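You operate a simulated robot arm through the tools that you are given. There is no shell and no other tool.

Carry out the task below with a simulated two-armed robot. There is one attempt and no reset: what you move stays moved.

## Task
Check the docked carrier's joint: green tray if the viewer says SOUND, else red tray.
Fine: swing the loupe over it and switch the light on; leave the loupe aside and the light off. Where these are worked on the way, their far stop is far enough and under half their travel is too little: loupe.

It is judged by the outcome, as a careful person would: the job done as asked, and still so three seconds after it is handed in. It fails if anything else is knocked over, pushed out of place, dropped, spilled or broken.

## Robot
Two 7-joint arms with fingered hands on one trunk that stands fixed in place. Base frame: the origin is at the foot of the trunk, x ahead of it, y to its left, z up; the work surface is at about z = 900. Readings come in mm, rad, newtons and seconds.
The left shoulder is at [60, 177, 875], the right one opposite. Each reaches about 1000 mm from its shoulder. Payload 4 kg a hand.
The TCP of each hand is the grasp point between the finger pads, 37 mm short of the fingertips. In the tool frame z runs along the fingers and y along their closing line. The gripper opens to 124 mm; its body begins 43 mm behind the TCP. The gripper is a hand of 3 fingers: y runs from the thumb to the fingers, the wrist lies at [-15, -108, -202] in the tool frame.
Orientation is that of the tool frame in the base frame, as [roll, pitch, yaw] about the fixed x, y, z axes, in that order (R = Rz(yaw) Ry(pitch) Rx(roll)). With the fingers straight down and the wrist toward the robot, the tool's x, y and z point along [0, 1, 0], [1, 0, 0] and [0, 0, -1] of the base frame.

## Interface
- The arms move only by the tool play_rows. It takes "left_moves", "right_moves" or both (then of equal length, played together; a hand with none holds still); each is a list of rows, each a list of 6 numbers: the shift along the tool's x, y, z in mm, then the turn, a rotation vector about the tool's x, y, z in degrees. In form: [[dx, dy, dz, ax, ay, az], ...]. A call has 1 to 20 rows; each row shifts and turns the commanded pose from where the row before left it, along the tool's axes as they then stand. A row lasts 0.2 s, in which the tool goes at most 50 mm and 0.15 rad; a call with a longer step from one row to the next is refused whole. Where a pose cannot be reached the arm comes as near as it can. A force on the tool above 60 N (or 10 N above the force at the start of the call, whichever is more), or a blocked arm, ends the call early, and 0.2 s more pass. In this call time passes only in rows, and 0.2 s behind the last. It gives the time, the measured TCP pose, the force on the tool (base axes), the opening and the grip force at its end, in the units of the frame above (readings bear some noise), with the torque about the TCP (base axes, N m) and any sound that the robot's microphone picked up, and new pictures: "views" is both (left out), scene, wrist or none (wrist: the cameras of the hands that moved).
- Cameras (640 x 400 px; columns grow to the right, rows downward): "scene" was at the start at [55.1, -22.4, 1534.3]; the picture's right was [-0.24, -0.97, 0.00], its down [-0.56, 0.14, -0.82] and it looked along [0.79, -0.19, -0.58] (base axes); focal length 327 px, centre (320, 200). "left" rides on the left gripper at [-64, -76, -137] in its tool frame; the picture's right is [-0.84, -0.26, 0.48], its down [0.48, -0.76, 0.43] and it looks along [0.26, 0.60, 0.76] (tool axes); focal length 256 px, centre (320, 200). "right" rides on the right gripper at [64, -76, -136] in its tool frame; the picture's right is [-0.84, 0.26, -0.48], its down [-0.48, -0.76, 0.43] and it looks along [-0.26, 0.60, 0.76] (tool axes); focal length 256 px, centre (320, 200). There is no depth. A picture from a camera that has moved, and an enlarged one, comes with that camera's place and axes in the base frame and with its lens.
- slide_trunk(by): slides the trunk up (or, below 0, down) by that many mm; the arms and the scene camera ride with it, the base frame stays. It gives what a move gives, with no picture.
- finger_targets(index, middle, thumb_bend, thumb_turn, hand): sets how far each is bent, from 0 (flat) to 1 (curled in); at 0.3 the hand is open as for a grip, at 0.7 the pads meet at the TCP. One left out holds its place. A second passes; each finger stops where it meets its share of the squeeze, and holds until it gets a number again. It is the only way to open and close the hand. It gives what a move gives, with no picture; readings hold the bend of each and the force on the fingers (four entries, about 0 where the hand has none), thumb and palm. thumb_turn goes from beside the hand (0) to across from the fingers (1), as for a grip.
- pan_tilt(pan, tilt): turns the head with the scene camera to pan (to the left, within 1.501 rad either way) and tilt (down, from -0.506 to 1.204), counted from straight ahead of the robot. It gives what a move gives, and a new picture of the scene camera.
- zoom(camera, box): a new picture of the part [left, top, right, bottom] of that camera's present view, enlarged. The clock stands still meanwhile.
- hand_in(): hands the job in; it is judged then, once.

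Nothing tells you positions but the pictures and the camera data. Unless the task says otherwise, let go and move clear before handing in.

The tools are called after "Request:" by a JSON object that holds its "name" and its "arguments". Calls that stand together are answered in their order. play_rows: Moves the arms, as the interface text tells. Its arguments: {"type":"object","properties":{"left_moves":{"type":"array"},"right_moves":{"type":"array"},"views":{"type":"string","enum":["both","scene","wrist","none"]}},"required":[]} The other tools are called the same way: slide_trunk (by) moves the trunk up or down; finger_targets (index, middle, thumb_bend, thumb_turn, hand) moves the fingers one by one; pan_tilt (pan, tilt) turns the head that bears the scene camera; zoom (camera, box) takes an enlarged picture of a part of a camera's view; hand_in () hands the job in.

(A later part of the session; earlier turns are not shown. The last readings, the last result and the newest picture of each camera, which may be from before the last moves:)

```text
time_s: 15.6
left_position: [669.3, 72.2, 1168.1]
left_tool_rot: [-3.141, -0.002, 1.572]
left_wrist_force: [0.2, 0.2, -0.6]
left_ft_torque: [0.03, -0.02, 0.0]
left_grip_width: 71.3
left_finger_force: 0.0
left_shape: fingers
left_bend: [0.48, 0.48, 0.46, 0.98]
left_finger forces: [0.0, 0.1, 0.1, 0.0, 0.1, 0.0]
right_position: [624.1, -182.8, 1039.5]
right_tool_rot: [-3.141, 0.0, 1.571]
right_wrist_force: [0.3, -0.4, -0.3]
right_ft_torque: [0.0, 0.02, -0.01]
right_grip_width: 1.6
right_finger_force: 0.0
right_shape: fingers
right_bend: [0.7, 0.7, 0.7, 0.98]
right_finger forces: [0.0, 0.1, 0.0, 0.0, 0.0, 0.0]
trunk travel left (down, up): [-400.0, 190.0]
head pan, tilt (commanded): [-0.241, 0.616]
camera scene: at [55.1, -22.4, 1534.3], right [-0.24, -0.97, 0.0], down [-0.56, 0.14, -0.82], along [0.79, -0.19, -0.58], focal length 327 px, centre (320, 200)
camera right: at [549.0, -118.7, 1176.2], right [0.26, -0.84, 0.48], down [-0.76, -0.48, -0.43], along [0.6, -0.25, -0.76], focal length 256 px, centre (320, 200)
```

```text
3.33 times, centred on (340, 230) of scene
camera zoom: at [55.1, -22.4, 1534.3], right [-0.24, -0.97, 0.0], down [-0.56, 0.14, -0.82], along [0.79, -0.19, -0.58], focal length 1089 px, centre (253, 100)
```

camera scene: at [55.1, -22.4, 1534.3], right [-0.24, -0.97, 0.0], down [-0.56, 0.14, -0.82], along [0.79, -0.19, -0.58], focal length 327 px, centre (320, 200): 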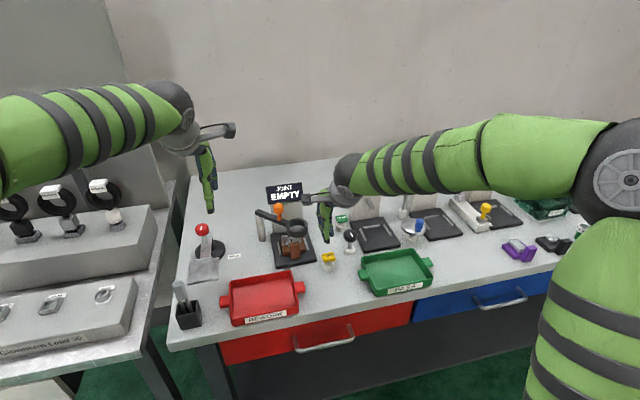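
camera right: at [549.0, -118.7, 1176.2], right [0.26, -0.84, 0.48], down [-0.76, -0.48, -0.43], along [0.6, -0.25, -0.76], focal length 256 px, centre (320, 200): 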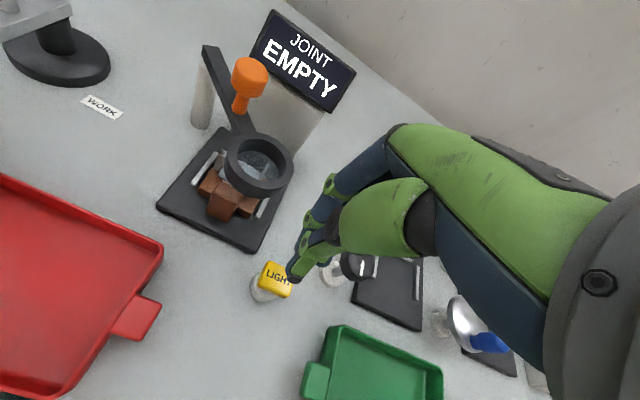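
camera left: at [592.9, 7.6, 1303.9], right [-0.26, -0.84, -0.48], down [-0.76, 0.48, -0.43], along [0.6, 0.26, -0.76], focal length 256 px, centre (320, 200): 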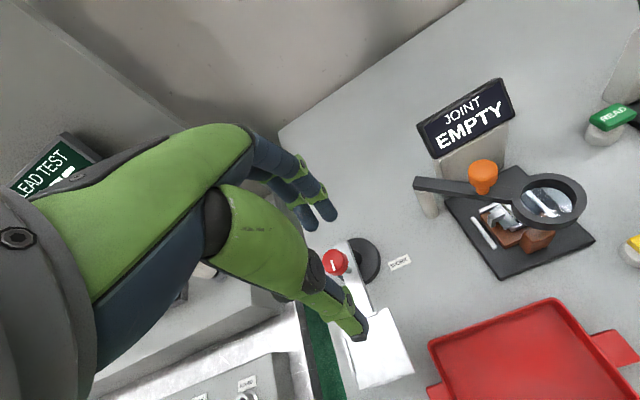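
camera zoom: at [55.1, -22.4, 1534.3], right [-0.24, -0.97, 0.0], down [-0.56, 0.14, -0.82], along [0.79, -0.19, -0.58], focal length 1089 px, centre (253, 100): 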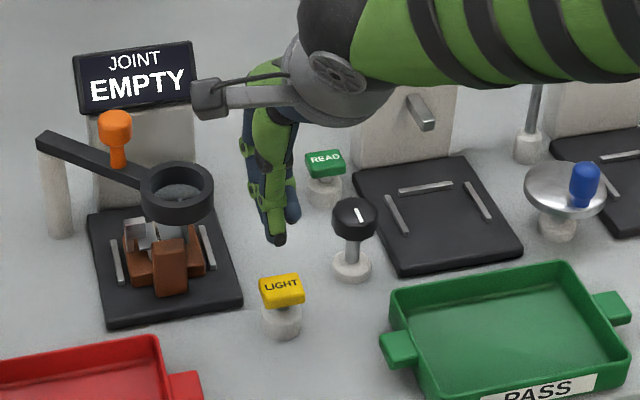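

The pinched tips are about 60 mm above the LIGHT cap and slightly toward me. I'll shift forward a little and lower to just above the cap.

Request:
{"name": "play_rows", "arguments": {"right_moves": [[0, 6, 15, 0, 0, 0], [0, 0, 20, 0, 0, 0], [0, 0, 15, 0, 0, 0], [0, 0, 0, 0, 0, 0]], "views": "both"}}

Request:
{"name": "zoom", "arguments": {"camera": "right", "box": [220, 160, 380, 320]}}

Request:
{"name": "zoom", "arguments": {"camera": "scene", "box": [280, 200, 380, 280]}}

```text
time_s: 16.6
left_position: [669.5, 71.9, 1167.7]
left_tool_rot: [-3.141, 0.002, 1.571]
left_wrist_force: [-0.9, -0.8, 0.5]
left_ft_torque: [0.0, 0.0, -0.01]
left_grip_width: 71.6
left_finger_force: 0.1
left_shape: fingers
left_bend: [0.48, 0.48, 0.46, 0.98]
left_finger forces: [0.1, 0.0, 0.0, 0.1, 0.0, 0.0]
right_position: [629.5, -181.9, 989.6]
right_tool_rot: [-3.141, -0.001, 1.571]
right_wrist_force: [0.1, 0.0, -0.9]
right_ft_torque: [0.01, 0.0, 0.0]
right_grip_width: 1.4
right_finger_force: 0.0
right_shape: fingers
right_bend: [0.7, 0.7, 0.7, 0.98]
right_finger forces: [0.0, 0.1, 0.0, 0.1, 0.0, 0.0]
trunk travel left (down, up): [-400.0, 190.0]
head pan, tilt (commanded): [-0.241, 0.616]
camera scene: at [55.2, -22.4, 1534.3], right [-0.24, -0.97, 0.0], down [-0.56, 0.14, -0.82], along [0.79, -0.19, -0.58], focal length 327 px, centre (320, 200)
camera right: at [556.0, -119.1, 1126.9], right [0.26, -0.84, 0.48], down [-0.76, -0.48, -0.43], along [0.6, -0.25, -0.76], focal length 256 px, centre (320, 200)
```

scene: 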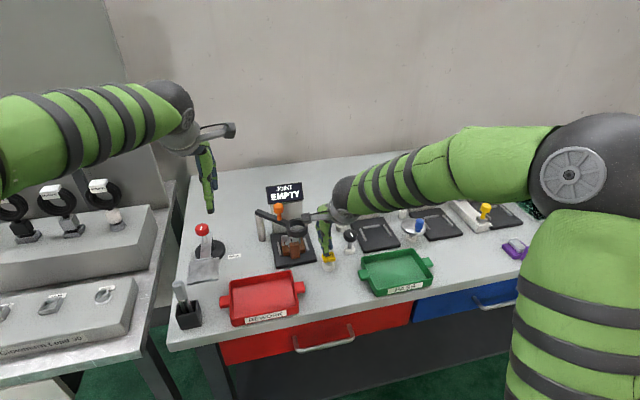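
right: 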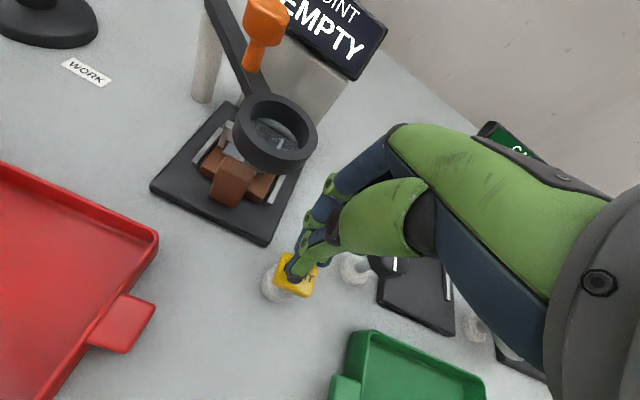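

```text
2.50 times, centred on (300, 240) of right
camera zoom: at [556.0, -119.1, 1126.9], right [0.26, -0.84, 0.48], down [-0.76, -0.48, -0.43], along [0.6, -0.25, -0.76], focal length 640 px, centre (370, 100)
```

zoom: 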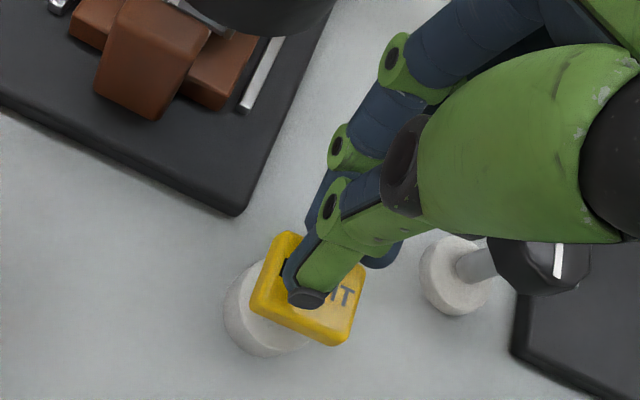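

```text
5.00 times, centred on (330, 240) of scene
camera zoom: at [55.2, -22.4, 1534.3], right [-0.24, -0.97, 0.0], down [-0.56, 0.14, -0.82], along [0.79, -0.19, -0.58], focal length 1634 px, centre (270, 0)
```

zoom: 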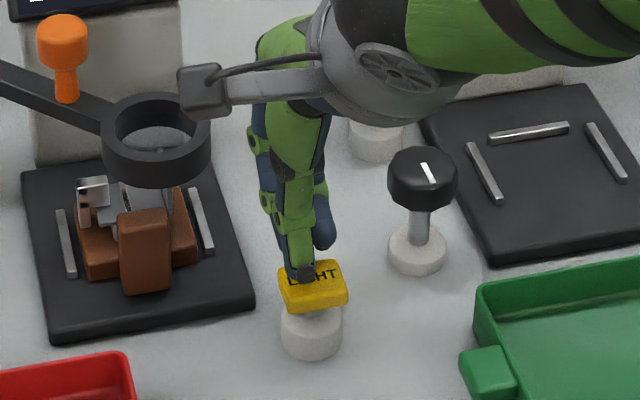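

The thumb tip is ~12 mm above the cap centre. I'll press down slowly in small steps and listen.

Request:
{"name": "play_rows", "arguments": {"right_moves": [[0, 0, 4, 0, 0, 0], [0, 0, 4, 0, 0, 0], [0, 0, 3, 0, 0, 0], [0, 0, 2, 0, 0, 0], [0, 0, 2, 0, 0, 0]], "views": "both"}}

Request:
{"name": "zoom", "arguments": {"camera": "scene", "box": [240, 170, 380, 280]}}

```text
time_s: 17.8
left_position: [668.7, 71.1, 1167.7]
left_tool_rot: [3.141, 0.0, 1.571]
left_wrist_force: [-0.1, 0.5, -0.6]
left_ft_torque: [0.02, -0.01, 0.02]
left_grip_width: 71.4
left_finger_force: 0.1
left_shape: fingers
left_bend: [0.48, 0.48, 0.46, 0.98]
left_finger forces: [0.0, 0.0, 0.0, 0.0, 0.0, 0.1]
right_position: [630.6, -182.9, 975.6]
right_tool_rot: [-3.14, 0.0, 1.571]
right_wrist_force: [-0.5, 0.9, 3.6]
right_ft_torque: [0.01, 0.06, 0.01]
right_grip_width: 1.3
right_finger_force: 1.9
right_shape: fingers
right_bend: [0.7, 0.7, 0.7, 0.98]
right_finger forces: [0.0, 0.0, 0.0, 0.0, 3.9, 0.0]
trunk travel left (down, up): [-400.0, 190.0]
head pan, tilt (commanded): [-0.241, 0.616]
heard: click
camera scene: at [54.9, -22.3, 1534.4], right [-0.24, -0.97, 0.0], down [-0.56, 0.14, -0.82], along [0.79, -0.19, -0.58], focal length 327 px, centre (320, 200)
camera right: at [556.1, -119.5, 1112.2], right [0.26, -0.84, 0.48], down [-0.76, -0.48, -0.44], along [0.6, -0.26, -0.76], focal length 256 px, centre (320, 200)
```

scene: 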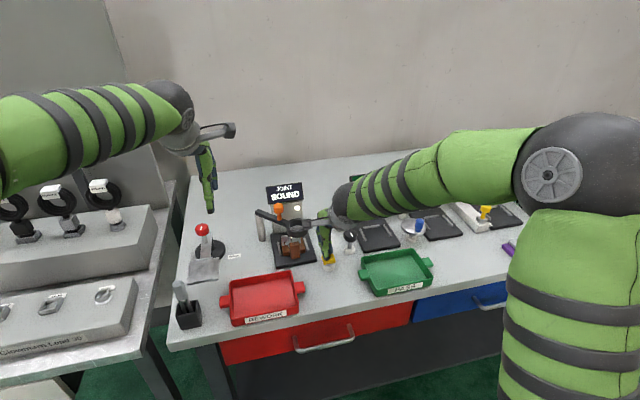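
right: 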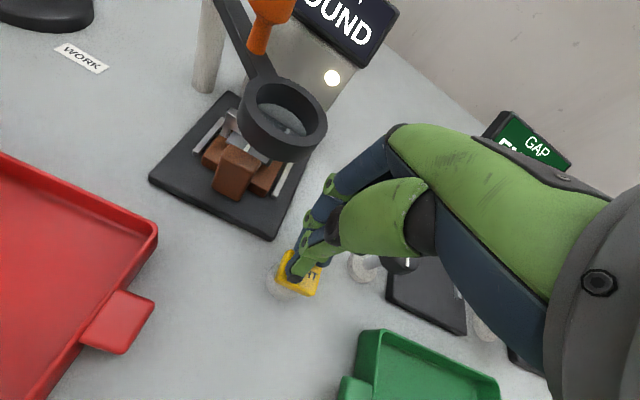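

```text
3.64 times, centred on (310, 225) of scene
camera zoom: at [54.9, -22.3, 1534.4], right [-0.24, -0.97, 0.0], down [-0.56, 0.14, -0.82], along [0.79, -0.19, -0.58], focal length 1188 px, centre (356, 109)
```

zoom: 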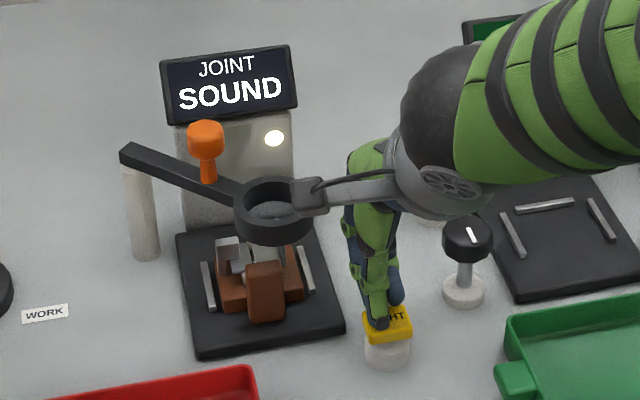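

A click was heard, the viewer lamp came on and the viewer reads SOUND. I'll lift the finger off and confirm that reading with a closer look.

Request:
{"name": "play_rows", "arguments": {"right_moves": [[0, 0, -8, 0, 0, 0], [0, 0, -15, 0, 0, 0], [0, 0, -20, 0, 0, 0], [0, 0, 0, 0, 0, 0], [0, 0, 0, 0, 0, 0]], "views": "both"}}

Request:
{"name": "zoom", "arguments": {"camera": "scene", "box": [240, 170, 380, 280]}}

Request:
{"name": "zoom", "arguments": {"camera": "left", "box": [380, 60, 620, 300]}}

```text
time_s: 19.0
left_position: [668.5, 70.0, 1167.8]
left_tool_rot: [3.14, 0.0, 1.57]
left_wrist_force: [0.3, -1.5, 0.5]
left_ft_torque: [0.02, 0.0, 0.01]
left_grip_width: 71.2
left_finger_force: 0.1
left_shape: fingers
left_bend: [0.48, 0.48, 0.46, 0.98]
left_finger forces: [0.0, 0.0, 0.0, 0.0, 0.0, 0.1]
right_position: [631.2, -183.5, 1017.9]
right_tool_rot: [3.141, 0.001, 1.573]
right_wrist_force: [-0.1, 0.3, 0.4]
right_ft_torque: [0.0, -0.01, 0.0]
right_grip_width: 1.0
right_finger_force: 0.0
right_shape: fingers
right_bend: [0.7, 0.7, 0.7, 0.98]
right_finger forces: [0.1, 0.0, 0.0, 0.0, 0.1, 0.0]
trunk travel left (down, up): [-400.0, 190.0]
head pan, tilt (commanded): [-0.241, 0.616]
camera scene: at [55.2, -22.4, 1534.3], right [-0.24, -0.97, 0.0], down [-0.56, 0.14, -0.82], along [0.79, -0.19, -0.58], focal length 327 px, centre (320, 200)
camera right: at [556.2, -119.8, 1155.5], right [0.26, -0.84, 0.48], down [-0.76, -0.48, -0.43], along [0.6, -0.26, -0.76], focal length 256 px, centre (320, 200)
```

scene: 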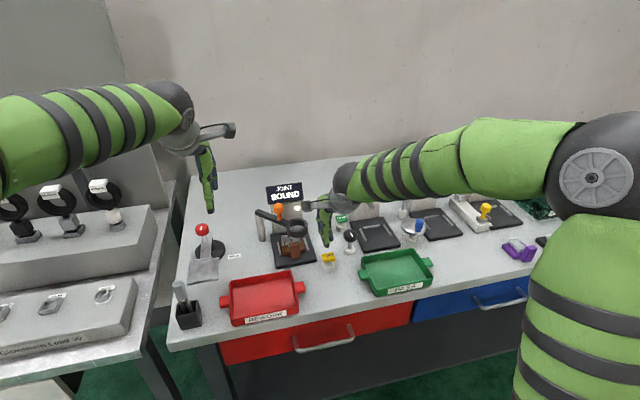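
right: 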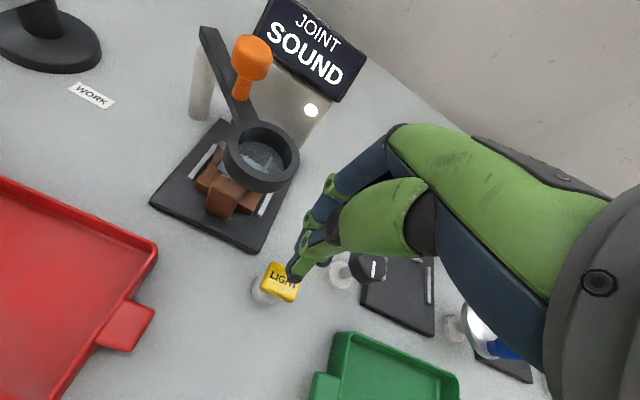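

```text
3.64 times, centred on (310, 225) of scene
camera zoom: at [55.2, -22.4, 1534.3], right [-0.24, -0.97, 0.0], down [-0.56, 0.14, -0.82], along [0.79, -0.19, -0.58], focal length 1188 px, centre (356, 109)
```

zoom: 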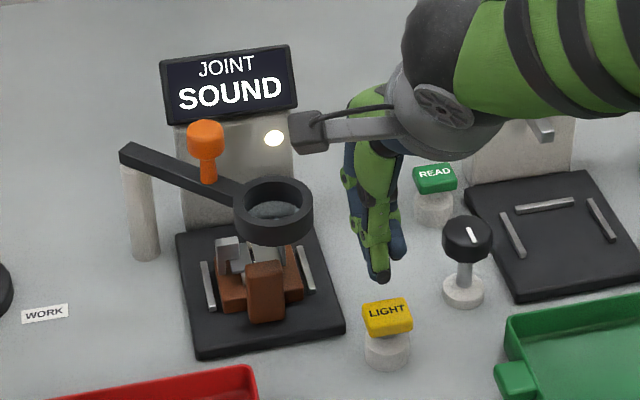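

```text
1.67 times, centred on (500, 180) of left
camera zoom: at [593.0, 7.7, 1304.1], right [-0.26, -0.84, -0.48], down [-0.76, 0.48, -0.43], along [0.6, 0.26, -0.76], focal length 427 px, centre (20, 233)
```

zoom: 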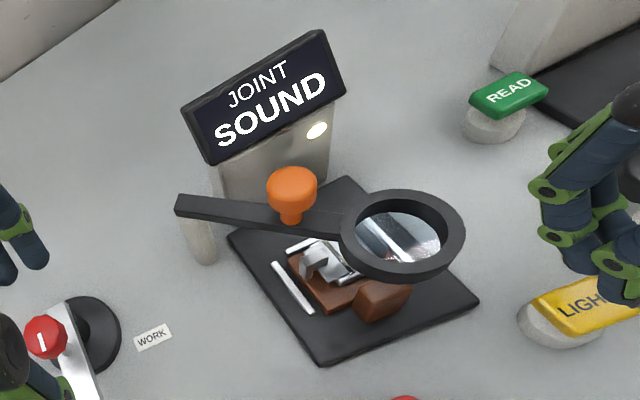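

SOUND is confirmed from two cameras, so the carrier goes to the green PASS tray. Now I'll press LIGHT again to switch it off.

Request:
{"name": "play_rows", "arguments": {"right_moves": [[0, 0, 20, 0, 0, 0], [0, 0, 13, 0, 0, 0], [0, 0, 4, 0, 0, 0], [0, 0, 2, 0, 0, 0], [0, 0, 2, 0, 0, 0], [0, 0, 2, 0, 0, 0]], "views": "scene"}}

Request:
{"name": "zoom", "arguments": {"camera": "scene", "box": [240, 170, 380, 280]}}

```text
time_s: 20.4
left_position: [669.4, 70.6, 1167.0]
left_tool_rot: [-3.141, 0.0, 1.57]
left_wrist_force: [0.3, 1.1, 0.4]
left_ft_torque: [-0.02, -0.03, -0.01]
left_grip_width: 71.3
left_finger_force: 0.0
left_shape: fingers
left_bend: [0.48, 0.48, 0.46, 0.98]
left_finger forces: [0.0, 0.0, 0.0, 0.1, 0.0, 0.0]
right_position: [630.1, -183.1, 975.0]
right_tool_rot: [-3.141, 0.0, 1.57]
right_wrist_force: [0.6, 0.2, 3.8]
right_ft_torque: [0.0, -0.02, -0.01]
right_grip_width: 1.2
right_finger_force: 1.8
right_shape: fingers
right_bend: [0.7, 0.7, 0.7, 0.98]
right_finger forces: [0.0, 0.0, 0.0, 0.0, 3.9, 0.0]
trunk travel left (down, up): [-400.0, 190.0]
head pan, tilt (commanded): [-0.241, 0.616]
heard: click
camera scene: at [54.9, -22.3, 1534.4], right [-0.24, -0.97, 0.0], down [-0.56, 0.14, -0.82], along [0.79, -0.19, -0.58], focal length 327 px, centre (320, 200)
```

scene: 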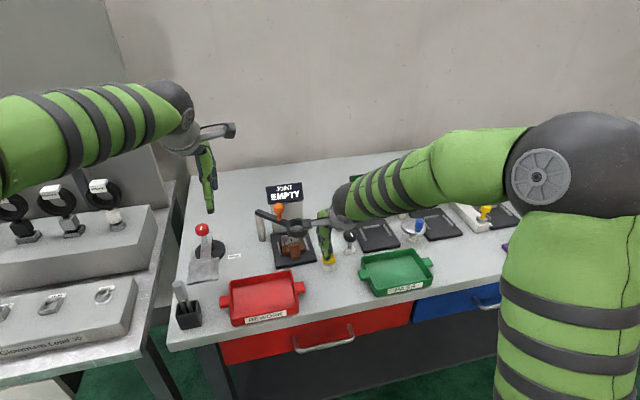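

```text
3.64 times, centred on (310, 225) of scene
camera zoom: at [54.9, -22.3, 1534.4], right [-0.24, -0.97, 0.0], down [-0.56, 0.14, -0.82], along [0.79, -0.19, -0.58], focal length 1188 px, centre (356, 109)
```

zoom: 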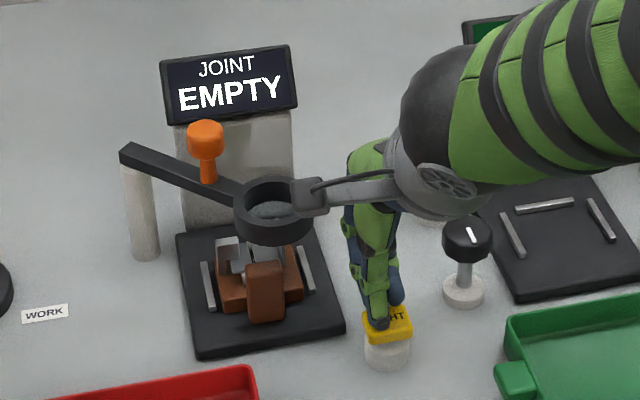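

The lamp is off again and the viewer blank (EMPTY). I'll raise the right hand clear to the right, then bring the left hand back over the orange knob.

Request:
{"name": "play_rows", "arguments": {"right_moves": [[0, 0, -15, 0, 0, 0], [0, 0, -40, 0, 0, 0], [0, 0, -45, 0, 0, 0], [-30, 0, -35, 0, 0, 0], [-45, 0, 0, 0, 0, 0], [-45, 0, 0, 0, 0, 0], [-30, 0, 0, 0, 0, 0], [0, 0, 0, 0, 0, 0]], "left_moves": [[0, 0, 0, 0, 0, 0], [0, 0, 0, 0, 0, 0], [0, 0, 0, 0, 0, 0], [-40, 15, 0, 0, 0, 0], [-40, 15, 0, 0, 0, 0], [-40, 15, 0, 0, 0, 0], [-30, 15, 20, 0, 0, 0], [0, 0, 0, 0, 0, 0]], "views": "both"}}

Request:
{"name": "zoom", "arguments": {"camera": "left", "box": [220, 150, 460, 390]}}

```text
time_s: 22.2
left_position: [728.9, -78.2, 1147.8]
left_tool_rot: [-3.14, -0.001, 1.571]
left_wrist_force: [0.3, 0.2, -0.1]
left_ft_torque: [-0.02, -0.04, -0.01]
left_grip_width: 71.3
left_finger_force: 0.0
left_shape: fingers
left_bend: [0.48, 0.48, 0.46, 0.98]
left_finger forces: [0.0, 0.0, 0.0, 0.1, 0.0, 0.0]
right_position: [630.4, -333.5, 1110.0]
right_tool_rot: [-3.141, 0.0, 1.572]
right_wrist_force: [-0.4, 0.0, -0.6]
right_ft_torque: [0.03, 0.0, 0.03]
right_grip_width: 1.3
right_finger_force: 0.0
right_shape: fingers
right_bend: [0.7, 0.7, 0.7, 0.98]
right_finger forces: [0.1, 0.1, 0.0, 0.1, 0.1, 0.1]
trunk travel left (down, up): [-400.0, 190.0]
head pan, tilt (commanded): [-0.241, 0.616]
camera scene: at [54.9, -22.2, 1534.4], right [-0.24, -0.97, 0.0], down [-0.56, 0.14, -0.82], along [0.79, -0.19, -0.58], focal length 327 px, centre (320, 200)
camera right: at [556.4, -269.4, 1247.3], right [0.26, -0.84, 0.48], down [-0.76, -0.48, -0.43], along [0.6, -0.25, -0.76], focal length 256 px, centre (320, 200)
camera left: at [652.8, -142.3, 1284.0], right [-0.26, -0.84, -0.48], down [-0.76, 0.48, -0.43], along [0.6, 0.26, -0.76], focal length 256 px, centre (320, 200)
```

scene: 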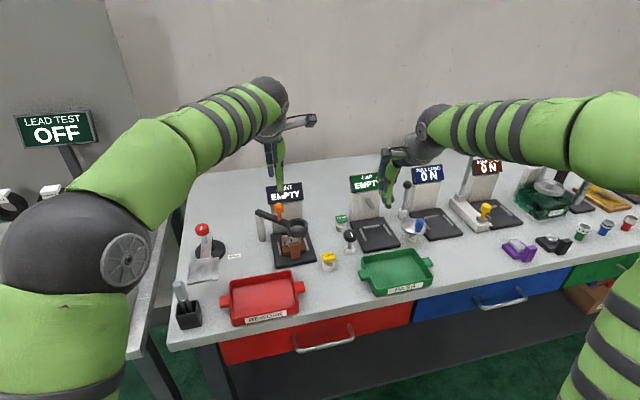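
right: 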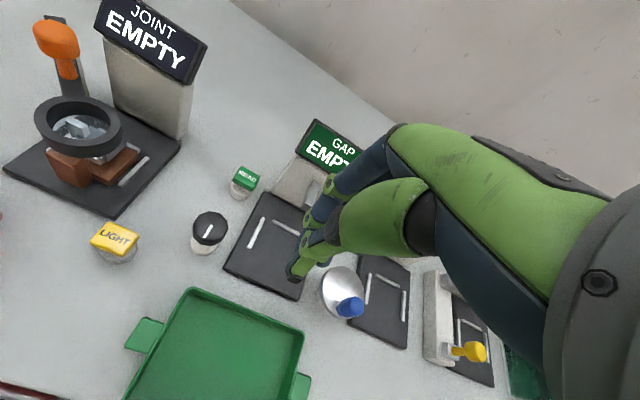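
left: 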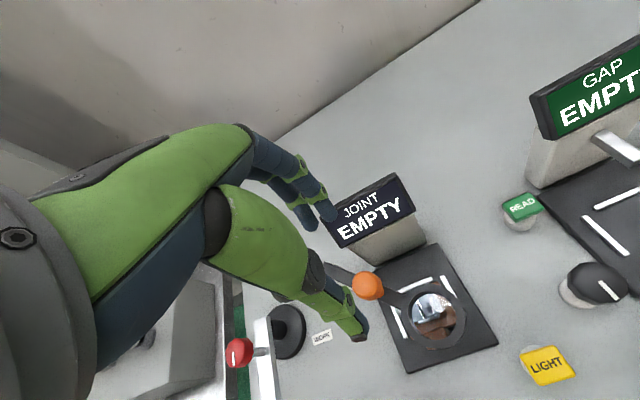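

```text
1.67 times, centred on (340, 270) of left
camera zoom: at [652.8, -142.3, 1284.0], right [-0.26, -0.84, -0.48], down [-0.76, 0.48, -0.43], along [0.6, 0.26, -0.76], focal length 427 px, centre (287, 83)
```

zoom: 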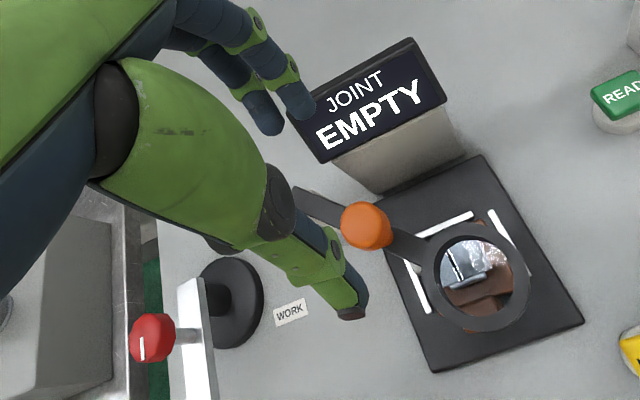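

The knob is at (726, −78), right below the left TCP. I'll descend to the same height as before and close lightly on it.

Request:
{"name": "play_rows", "arguments": {"left_moves": [[0, -1, 40, 0, 0, 0], [0, -1, 35, 0, 0, 0], [0, 0, 25, 0, 0, 0], [0, 0, 0, 0, 0, 0]], "views": "none"}}

Request:
{"name": "zoom", "arguments": {"camera": "right", "box": [0, 0, 240, 200]}}

Request:
{"name": "zoom", "arguments": {"camera": "left", "box": [220, 150, 460, 390]}}

```text
time_s: 23.2
left_position: [728.2, -78.1, 1047.2]
left_tool_rot: [3.141, -0.001, 1.572]
left_wrist_force: [0.1, 0.1, 0.2]
left_ft_torque: [0.0, 0.01, -0.01]
left_grip_width: 71.5
left_finger_force: 0.0
left_shape: fingers
left_bend: [0.48, 0.48, 0.46, 0.98]
left_finger forces: [0.0, 0.0, 0.1, 0.0, 0.0, 0.1]
right_position: [632.0, -333.2, 1109.4]
right_tool_rot: [3.141, 0.0, 1.571]
right_wrist_force: [-0.6, -0.1, -0.7]
right_ft_torque: [0.0, 0.02, -0.02]
right_grip_width: 1.0
right_finger_force: 0.0
right_shape: fingers
right_bend: [0.7, 0.7, 0.7, 0.98]
right_finger forces: [0.1, 0.1, 0.0, 0.1, 0.0, 0.1]
trunk travel left (down, up): [-400.0, 190.0]
head pan, tilt (commanded): [-0.241, 0.616]
```

```text
2.00 times, centred on (120, 100) of right
camera zoom: at [556.6, -269.3, 1247.1], right [0.26, -0.84, 0.48], down [-0.76, -0.48, -0.43], along [0.6, -0.26, -0.76], focal length 512 px, centre (720, 400)
```

zoom: 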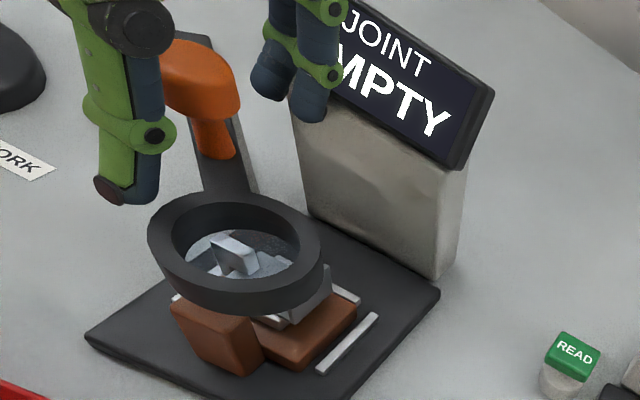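

```text
1.67 times, centred on (340, 270) of left
camera zoom: at [651.8, -142.2, 1183.6], right [-0.26, -0.84, -0.48], down [-0.76, 0.48, -0.43], along [0.6, 0.26, -0.76], focal length 427 px, centre (287, 83)
```

zoom: 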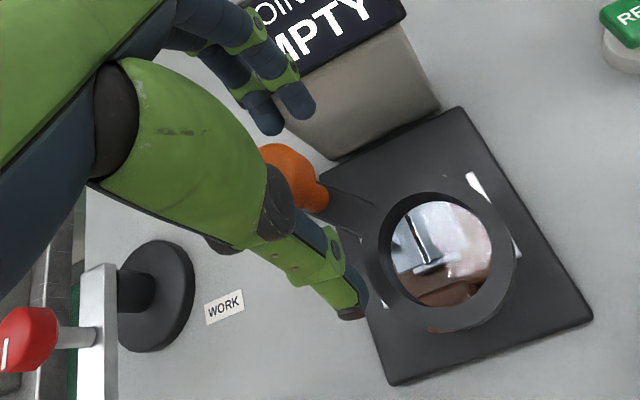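

The knob is between thumb and fingers again; I'll close as before.

Request:
{"name": "finger_targets", "arguments": {"hand": "left", "index": 0.7, "middle": 0.7, "thumb_bend": 0.6}}

```text
time_s: 24.2
left_position: [726.7, -79.9, 1047.5]
left_tool_rot: [-3.141, 0.0, 1.571]
left_wrist_force: [-7.9, -0.6, -1.9]
left_ft_torque: [0.0, -0.02, 0.0]
left_grip_width: 23.4
left_finger_force: 5.2
left_shape: fingers
left_bend: [0.7, 0.69, 0.58, 0.99]
left_finger forces: [0.2, 0.6, 0.0, 0.1, 8.4, 0.0]
right_position: [630.7, -333.3, 1110.4]
right_tool_rot: [-3.141, -0.001, 1.57]
right_wrist_force: [0.3, -0.4, -0.4]
right_ft_torque: [-0.02, 0.01, 0.0]
right_grip_width: 1.1
right_finger_force: 0.0
right_shape: fingers
right_bend: [0.7, 0.7, 0.7, 0.98]
right_finger forces: [0.1, 0.0, 0.0, 0.1, 0.1, 0.0]
trunk travel left (down, up): [-400.0, 190.0]
head pan, tilt (commanded): [-0.241, 0.616]
```

Light contact is made. I'll firm up the fingers slightly and then swing the loupe back along the same arc.

Request:
{"name": "finger_targets", "arguments": {"hand": "left", "index": 0.74, "middle": 0.74}}

Request:
{"name": "play_rows", "arguments": {"left_moves": [[5.2, -5.0, 0, 0, 0, 0], [5.7, -4.4, 0, 0, 0, 0], [6.15, -3.85, 0, 0, 0, 0], [6.45, -3.15, 0, 0, 0, 0], [0, 0, 0, 0, 0, 0]], "views": "both"}}

Request:
{"name": "zoom", "arguments": {"camera": "right", "box": [0, 0, 240, 200]}}

```text
time_s: 25.2
left_position: [727.9, -78.1, 1047.2]
left_tool_rot: [3.141, -0.002, 1.571]
left_wrist_force: [-0.7, -1.7, -7.3]
left_ft_torque: [-0.01, -0.23, -0.05]
left_grip_width: 22.0
left_finger_force: 14.0
left_shape: fingers
left_bend: [0.73, 0.72, 0.58, 0.98]
left_finger forces: [8.0, 8.9, 0.0, 0.0, 10.3, 0.0]
right_position: [630.3, -334.2, 1109.6]
right_tool_rot: [3.141, 0.002, 1.569]
right_wrist_force: [-0.1, 0.3, 0.0]
right_ft_torque: [-0.02, -0.01, 0.01]
right_grip_width: 1.1
right_finger_force: 0.0
right_shape: fingers
right_bend: [0.7, 0.7, 0.7, 0.98]
right_finger forces: [0.0, 0.0, 0.1, 0.1, 0.0, 0.0]
trunk travel left (down, up): [-400.0, 190.0]
head pan, tilt (commanded): [-0.241, 0.616]
```

```text
time_s: 26.4
left_position: [710.7, -54.3, 1047.2]
left_tool_rot: [-3.141, -0.001, 1.569]
left_wrist_force: [0.6, -2.3, -7.1]
left_ft_torque: [-0.12, -0.3, -0.15]
left_grip_width: 21.1
left_finger_force: 13.3
left_shape: fingers
left_bend: [0.73, 0.72, 0.58, 1.0]
left_finger forces: [10.0, 9.3, 0.0, 0.1, 8.3, 0.0]
right_position: [631.2, -332.4, 1109.0]
right_tool_rot: [-3.141, 0.0, 1.571]
right_wrist_force: [-0.7, 0.3, -0.1]
right_ft_torque: [-0.01, 0.02, 0.04]
right_grip_width: 1.1
right_finger_force: 0.0
right_shape: fingers
right_bend: [0.7, 0.7, 0.7, 0.98]
right_finger forces: [0.0, 0.0, 0.0, 0.0, 0.1, 0.1]
trunk travel left (down, up): [-400.0, 190.0]
head pan, tilt (commanded): [-0.241, 0.616]
camera scene: at [55.7, -22.7, 1534.3], right [-0.24, -0.97, 0.0], down [-0.56, 0.14, -0.82], along [0.79, -0.19, -0.58], focal length 327 px, centre (320, 200)
camera left: at [635.4, -118.2, 1183.7], right [-0.26, -0.84, -0.48], down [-0.76, 0.48, -0.43], along [0.6, 0.26, -0.76], focal length 256 px, centre (320, 200)
```

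scene: 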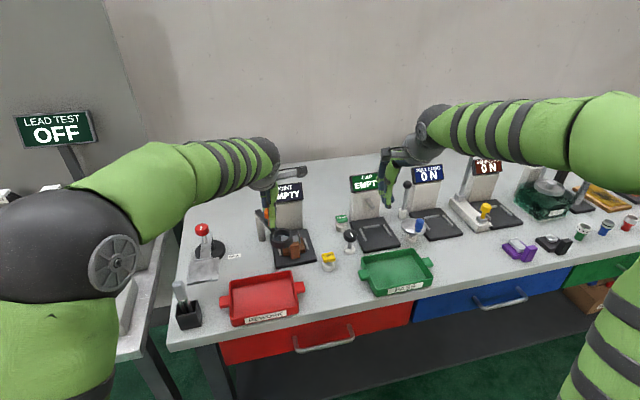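
left: 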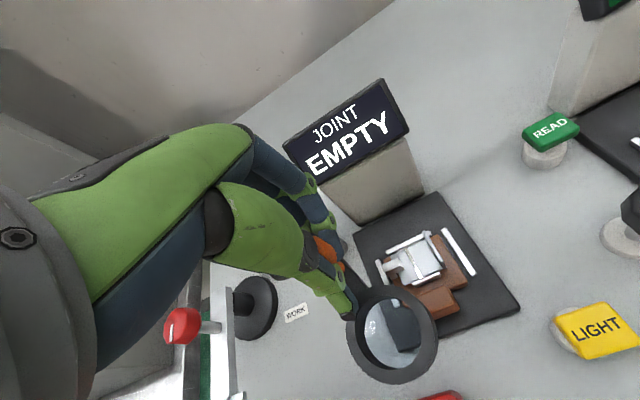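

```text
2.00 times, centred on (120, 100) of right
camera zoom: at [557.1, -269.6, 1246.8], right [0.26, -0.84, 0.48], down [-0.76, -0.48, -0.43], along [0.6, -0.26, -0.76], focal length 512 px, centre (720, 400)
```

zoom: 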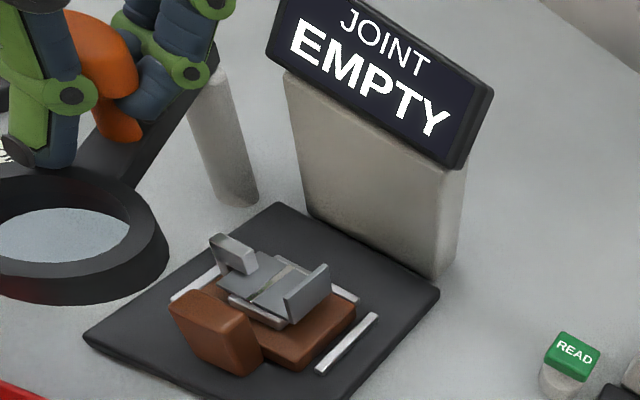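

The loupe is swinging back fine. I'll continue to its original aside position.

Request:
{"name": "play_rows", "arguments": {"left_moves": [[6.8, -2.5, 0, 0, 0, 0], [7.0, -1.7, 0, 0, 0, 0], [7.2, -1.0, 0, 0, 0, 0], [6.0, -0.3, 0, 0, 0, 0], [2.0, 0, 0, 0, 0, 0], [0, 0, 0, 0, 0, 0]], "views": "both"}}

Request:
{"name": "zoom", "arguments": {"camera": "left", "box": [220, 150, 460, 390]}}

```text
time_s: 27.8
left_position: [705.9, -29.6, 1047.3]
left_tool_rot: [3.141, 0.002, 1.567]
left_wrist_force: [5.8, -18.3, -2.6]
left_ft_torque: [-0.48, -0.3, -0.09]
left_grip_width: 17.0
left_finger_force: 18.1
left_shape: fingers
left_bend: [0.73, 0.72, 0.59, 0.99]
left_finger forces: [19.5, 10.3, 0.1, 0.0, 5.5, 0.1]
right_position: [630.9, -334.7, 1109.5]
right_tool_rot: [3.141, -0.004, 1.571]
right_wrist_force: [-0.1, 0.4, 0.1]
right_ft_torque: [0.01, 0.0, -0.02]
right_grip_width: 1.3
right_finger_force: 0.0
right_shape: fingers
right_bend: [0.7, 0.7, 0.7, 0.98]
right_finger forces: [0.1, 0.0, 0.1, 0.0, 0.0, 0.1]
trunk travel left (down, up): [-400.0, 190.0]
head pan, tilt (commanded): [-0.241, 0.616]
camera scene: at [55.8, -24.6, 1534.3], right [-0.24, -0.97, 0.0], down [-0.56, 0.14, -0.82], along [0.79, -0.19, -0.58], focal length 327 px, centre (320, 200)
camera left: at [629.3, -93.2, 1184.2], right [-0.26, -0.84, -0.48], down [-0.76, 0.49, -0.44], along [0.6, 0.25, -0.76], focal length 256 px, centre (320, 200)
```

scene: 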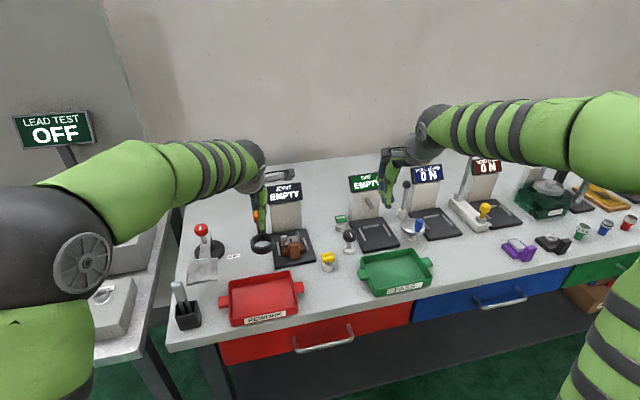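
left: 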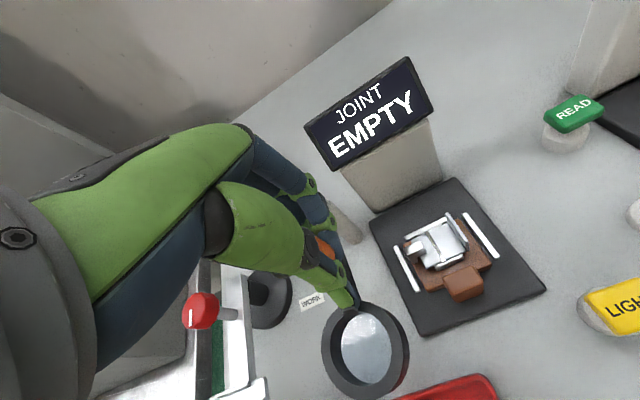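

```text
1.67 times, centred on (340, 270) of left
camera zoom: at [629.3, -93.2, 1184.2], right [-0.26, -0.84, -0.48], down [-0.76, 0.49, -0.44], along [0.6, 0.25, -0.76], focal length 427 px, centre (287, 83)
```

zoom: 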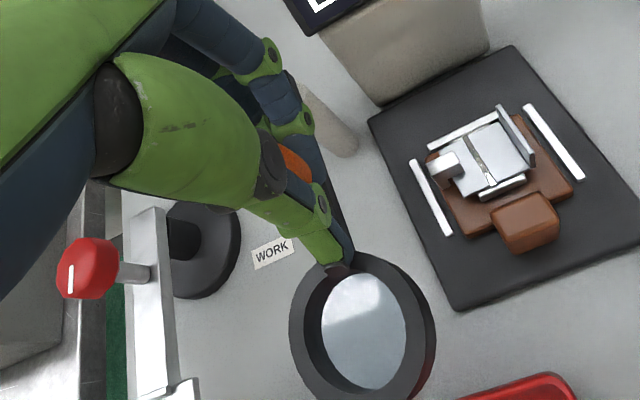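

The loupe is back against its aside stop. I'll ease off, release, lift and retreat the left hand.

Request:
{"name": "play_rows", "arguments": {"left_moves": [[-3, 0, 0, 0, 0, 0], [0, 0, 0, 0, 0, 0]], "views": "none"}}

Request:
{"name": "finger_targets", "arguments": {"hand": "left", "index": 0.46, "middle": 0.46, "thumb_bend": 0.45}}

Request:
{"name": "play_rows", "arguments": {"left_moves": [[0, 0, -25, 0, 0, 0], [0, 0, -35, 0, 0, 0], [0, 0, -40, 0, 0, 0], [35, -15, -30, 0, 0, 0], [45, -15, 0, 0, 0, 0], [45, -15, 0, 0, 0, 0], [45, -15, 0, 0, 0, 0], [0, 0, 0, 0, 0, 0]], "views": "both"}}

Request:
{"name": "zoom", "arguments": {"camera": "scene", "box": [220, 170, 380, 290]}}

```text
time_s: 28.4
left_position: [705.2, -30.1, 1047.1]
left_tool_rot: [-3.141, 0.0, 1.571]
left_wrist_force: [5.0, -14.6, 1.8]
left_ft_torque: [-0.4, -0.32, -0.05]
left_grip_width: 16.9
left_finger_force: 17.6
left_shape: fingers
left_bend: [0.73, 0.72, 0.59, 0.99]
left_finger forces: [17.9, 10.6, 0.1, 0.0, 6.2, 0.0]
right_position: [631.8, -333.7, 1110.0]
right_tool_rot: [3.141, -0.002, 1.57]
right_wrist_force: [0.0, 0.1, -0.8]
right_ft_torque: [-0.01, 0.01, -0.01]
right_grip_width: 1.1
right_finger_force: 0.0
right_shape: fingers
right_bend: [0.7, 0.7, 0.7, 0.98]
right_finger forces: [0.0, 0.1, 0.0, 0.0, 0.0, 0.1]
trunk travel left (down, up): [-400.0, 190.0]
head pan, tilt (commanded): [-0.241, 0.616]
```

```text
time_s: 29.4
left_position: [706.0, -28.6, 1047.7]
left_tool_rot: [3.14, 0.0, 1.57]
left_wrist_force: [0.1, 0.1, 0.3]
left_ft_torque: [0.0, 0.04, 0.01]
left_grip_width: 76.2
left_finger_force: 0.1
left_shape: fingers
left_bend: [0.46, 0.46, 0.45, 0.97]
left_finger forces: [0.1, 0.1, 0.0, 0.1, 0.0, 0.0]
right_position: [631.0, -332.5, 1110.1]
right_tool_rot: [-3.141, -0.001, 1.571]
right_wrist_force: [-0.7, 0.2, 0.4]
right_ft_torque: [0.0, 0.0, 0.02]
right_grip_width: 0.8
right_finger_force: 0.1
right_shape: fingers
right_bend: [0.7, 0.7, 0.7, 0.98]
right_finger forces: [0.0, 0.1, 0.1, 0.1, 0.1, 0.0]
trunk travel left (down, up): [-400.0, 190.0]
head pan, tilt (commanded): [-0.241, 0.616]
```

```text
time_s: 31.2
left_position: [645.8, 142.6, 1178.1]
left_tool_rot: [-3.141, -0.001, 1.572]
left_wrist_force: [0.7, 0.4, -0.5]
left_ft_torque: [0.01, -0.01, -0.01]
left_grip_width: 76.0
left_finger_force: 0.0
left_shape: fingers
left_bend: [0.46, 0.46, 0.45, 0.97]
left_finger forces: [0.1, 0.0, 0.1, 0.1, 0.0, 0.0]
right_position: [630.8, -334.4, 1109.8]
right_tool_rot: [3.14, 0.001, 1.571]
right_wrist_force: [-0.1, 0.1, 0.3]
right_ft_torque: [-0.01, 0.02, 0.03]
right_grip_width: 1.2
right_finger_force: 0.0
right_shape: fingers
right_bend: [0.7, 0.7, 0.7, 0.98]
right_finger forces: [0.0, 0.0, 0.0, 0.0, 0.0, 0.0]
trunk travel left (down, up): [-400.0, 190.0]
head pan, tilt (commanded): [-0.241, 0.616]
camera scene: at [55.3, -22.7, 1534.3], right [-0.24, -0.97, 0.0], down [-0.56, 0.14, -0.82], along [0.79, -0.19, -0.58], focal length 327 px, centre (320, 200)
camera left: at [570.5, 77.9, 1313.9], right [-0.26, -0.84, -0.48], down [-0.76, 0.48, -0.43], along [0.6, 0.26, -0.76], focal length 256 px, centre (320, 200)
```

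scene: 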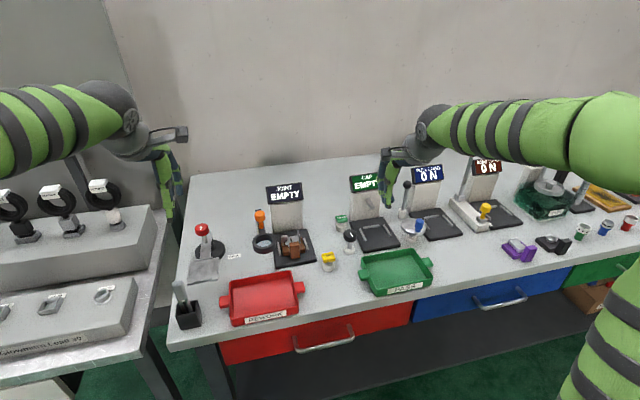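
left: 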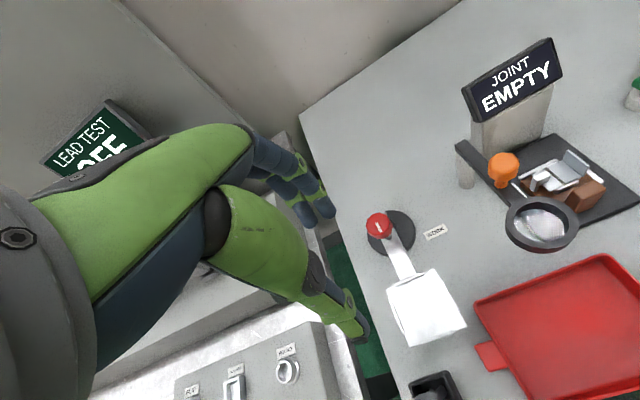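

```text
3.33 times, centred on (300, 230) of scene
camera zoom: at [55.3, -22.7, 1534.3], right [-0.24, -0.97, 0.0], down [-0.56, 0.14, -0.82], along [0.79, -0.19, -0.58], focal length 1089 px, centre (387, 100)
```

zoom: 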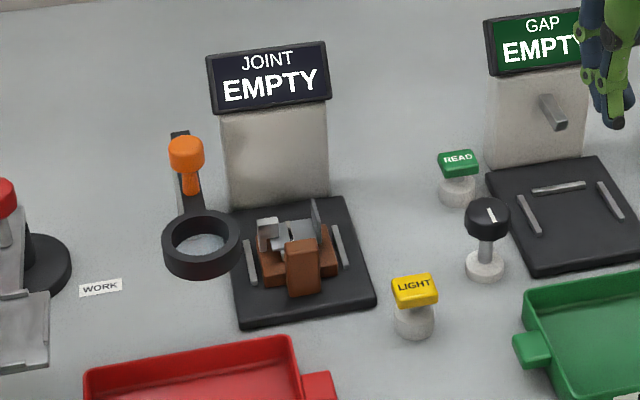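

The loupe is aside and the light is off; only the carrier transfer to the green tray remains. The block handle looks ~25 mm wide in y at about (677, −106), top z≈950, so I'll yaw the right hand 90° (in free air) to grip it across its width.

Request:
{"name": "play_rows", "arguments": {"right_moves": [[0, 0, -45, 0, 0, 0], [0, 0, -45, 0, 0, 0], [0, 0, 0, 0, 0, -8.2], [0, 0, 0, 0, 0, -8.2], [0, 0, 0, 0, 0, -8.2], [0, 0, 0, 0, 0, -8.2], [0, 0, 0, 0, 0, -8.2], [0, 0, 0, 0, 0, -8.2], [0, 0, 0, 0, 0, -8.2], [0, 0, 0, 0, 0, -8.2], [0, 0, 0, 0, 0, -8.2], [0, 0, 0, 0, 0, -8.2], [0, 0, 0, 0, 0, -8.0], [0, 0, 0, 0, 0, 0]], "views": "both"}}

Request:
{"name": "finger_targets", "arguments": {"hand": "right", "index": 0.5, "middle": 0.5, "thumb_bend": 0.5}}

```text
time_s: 34.2
left_position: [645.8, 142.1, 1177.1]
left_tool_rot: [-3.141, -0.001, 1.571]
left_wrist_force: [-0.4, -1.4, 0.4]
left_ft_torque: [-0.05, -0.02, -0.03]
left_grip_width: 76.0
left_finger_force: 0.1
left_shape: fingers
left_bend: [0.46, 0.46, 0.45, 0.97]
left_finger forces: [0.0, 0.0, 0.0, 0.1, 0.1, 0.0]
right_position: [630.6, -333.0, 1200.1]
right_tool_rot: [-3.141, 0.0, -3.139]
right_wrist_force: [0.9, 0.0, 0.0]
right_ft_torque: [0.02, 0.01, 0.01]
right_grip_width: 0.9
right_finger_force: 0.0
right_shape: fingers
right_bend: [0.7, 0.7, 0.7, 0.98]
right_finger forces: [0.1, 0.1, 0.1, 0.0, 0.1, 0.0]
trunk travel left (down, up): [-400.0, 190.0]
head pan, tilt (commanded): [-0.241, 0.616]
camera scene: at [55.0, -22.4, 1534.4], right [-0.24, -0.97, 0.0], down [-0.56, 0.14, -0.82], along [0.79, -0.19, -0.58], focal length 327 px, centre (320, 200)
camera right: at [568.5, -409.5, 1337.0], right [0.84, 0.26, 0.48], down [0.48, -0.76, -0.43], along [0.25, 0.6, -0.76], focal length 256 px, centre (320, 200)
```

scene: 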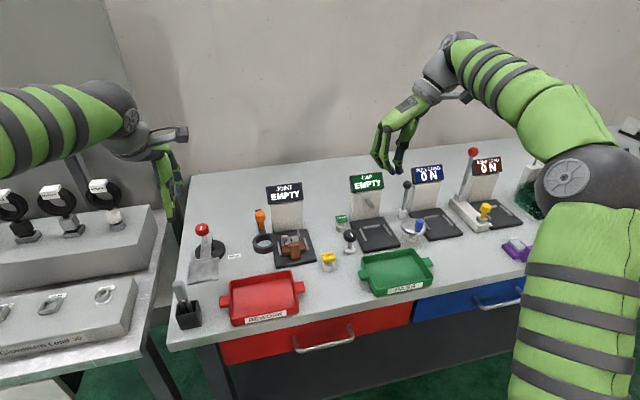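
right: 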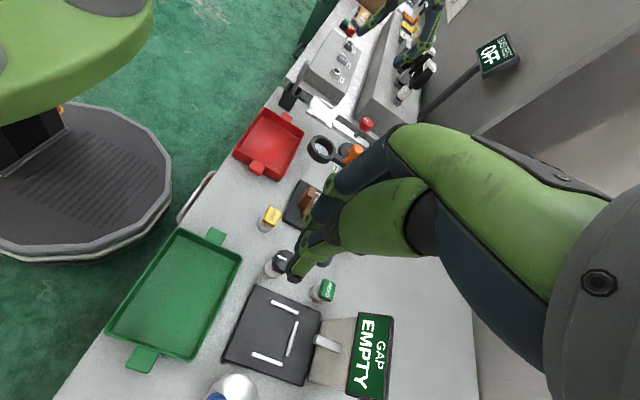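

```text
time_s: 35.2
left_position: [645.6, 142.0, 1177.3]
left_tool_rot: [3.141, -0.001, 1.571]
left_wrist_force: [0.3, -0.7, -0.5]
left_ft_torque: [0.02, 0.0, 0.01]
left_grip_width: 75.8
left_finger_force: 0.1
left_shape: fingers
left_bend: [0.46, 0.46, 0.45, 0.97]
left_finger forces: [0.0, 0.0, 0.0, 0.0, 0.0, 0.0]
right_position: [630.4, -333.2, 1200.3]
right_tool_rot: [3.141, 0.001, -3.142]
right_wrist_force: [0.6, -0.4, -0.1]
right_ft_torque: [0.01, 0.01, -0.01]
right_grip_width: 61.9
right_finger_force: 0.1
right_shape: fingers
right_bend: [0.5, 0.5, 0.5, 0.98]
right_finger forces: [0.1, 0.0, 0.0, 0.0, 0.0, 0.1]
trunk travel left (down, up): [-400.0, 190.0]
head pan, tilt (commanded): [-0.241, 0.616]
```

The yaw worked. Now I'll move over the carrier's handle block, staying high (tips ≥ ~1070).

Request:
{"name": "play_rows", "arguments": {"right_moves": [[-7.7, 37.8, 15, 0, 0, 0], [-7.7, 37.8, 15, 0, 0, 0], [-7.7, 37.8, 15, 0, 0, 0], [-7.7, 37.8, 15, 0, 0, 0], [-7.7, 37.8, 15, 0, 0, 0], [-7.7, 37.8, 15, 0, 0, 0], [0, 0, 0, 0, 0, 0]], "views": "both"}}

Request:
{"name": "zoom", "arguments": {"camera": "right", "box": [200, 140, 440, 340]}}

Request:
{"name": "zoom", "arguments": {"camera": "scene", "box": [230, 150, 370, 280]}}

Request:
{"name": "zoom", "arguments": {"camera": "left", "box": [440, 20, 640, 270]}}

```text
time_s: 36.8
left_position: [646.3, 141.1, 1178.4]
left_tool_rot: [-3.141, 0.001, 1.572]
left_wrist_force: [-0.4, -0.9, -0.5]
left_ft_torque: [-0.01, -0.03, 0.0]
left_grip_width: 76.0
left_finger_force: 0.1
left_shape: fingers
left_bend: [0.46, 0.46, 0.45, 0.97]
left_finger forces: [0.0, 0.0, 0.1, 0.1, 0.1, 0.1]
right_position: [675.3, -105.1, 1110.3]
right_tool_rot: [-3.141, 0.0, -3.141]
right_wrist_force: [0.5, 0.2, 0.2]
right_ft_torque: [0.01, 0.03, -0.01]
right_grip_width: 62.0
right_finger_force: 0.0
right_shape: fingers
right_bend: [0.5, 0.5, 0.5, 0.98]
right_finger forces: [0.0, 0.0, 0.1, 0.0, 0.0, 0.1]
trunk travel left (down, up): [-400.0, 190.0]
head pan, tilt (commanded): [-0.241, 0.616]
camera scene: at [55.1, -22.5, 1534.4], right [-0.24, -0.97, 0.0], down [-0.56, 0.14, -0.82], along [0.79, -0.19, -0.58], focal length 327 px, centre (320, 200)
camera right: at [614.7, -181.4, 1247.0], right [0.84, 0.26, 0.48], down [0.48, -0.76, -0.43], along [0.26, 0.6, -0.76], focal length 256 px, centre (320, 200)
```

scene: 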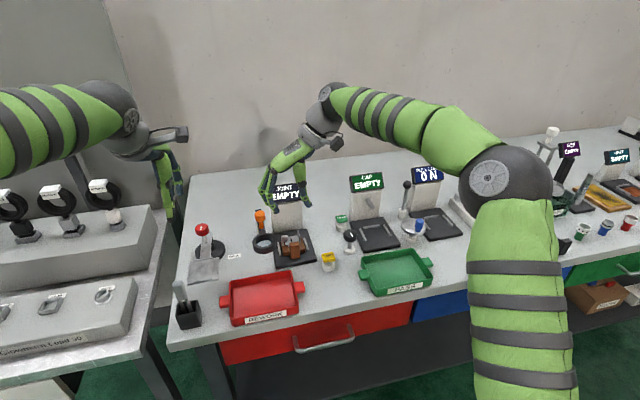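
right: 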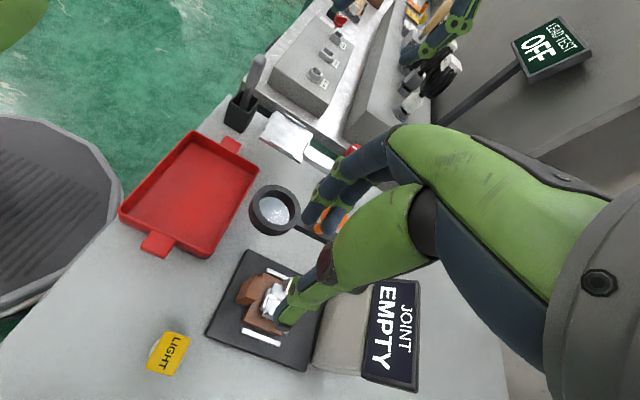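

```text
2.00 times, centred on (320, 240) of right
camera zoom: at [614.7, -181.4, 1247.0], right [0.84, 0.26, 0.48], down [0.48, -0.76, -0.43], along [0.26, 0.6, -0.76], focal length 512 px, centre (320, 120)
```

zoom: 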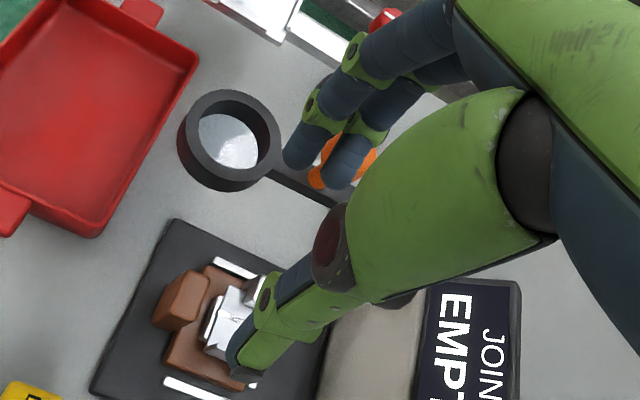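

```text
3.08 times, centred on (300, 215) of scene
camera zoom: at [55.1, -22.5, 1534.4], right [-0.24, -0.97, 0.0], down [-0.56, 0.14, -0.82], along [0.79, -0.19, -0.58], focal length 1006 px, centre (382, 154)
```

zoom: 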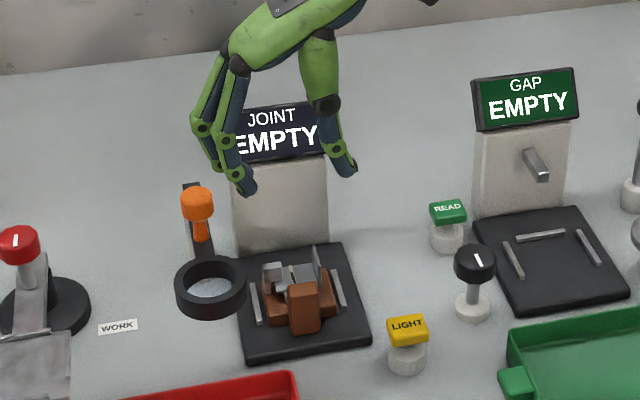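

```text
1.60 times, centred on (540, 145) of left
camera zoom: at [570.5, 77.8, 1314.1], right [-0.26, -0.84, -0.48], down [-0.76, 0.48, -0.43], along [0.6, 0.26, -0.76], focal length 410 px, centre (-32, 288)
```

zoom: 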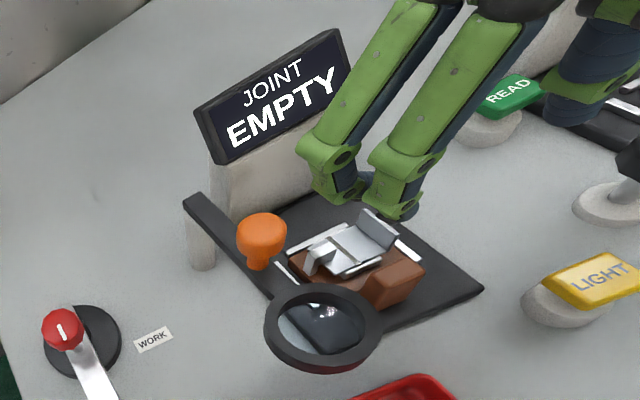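

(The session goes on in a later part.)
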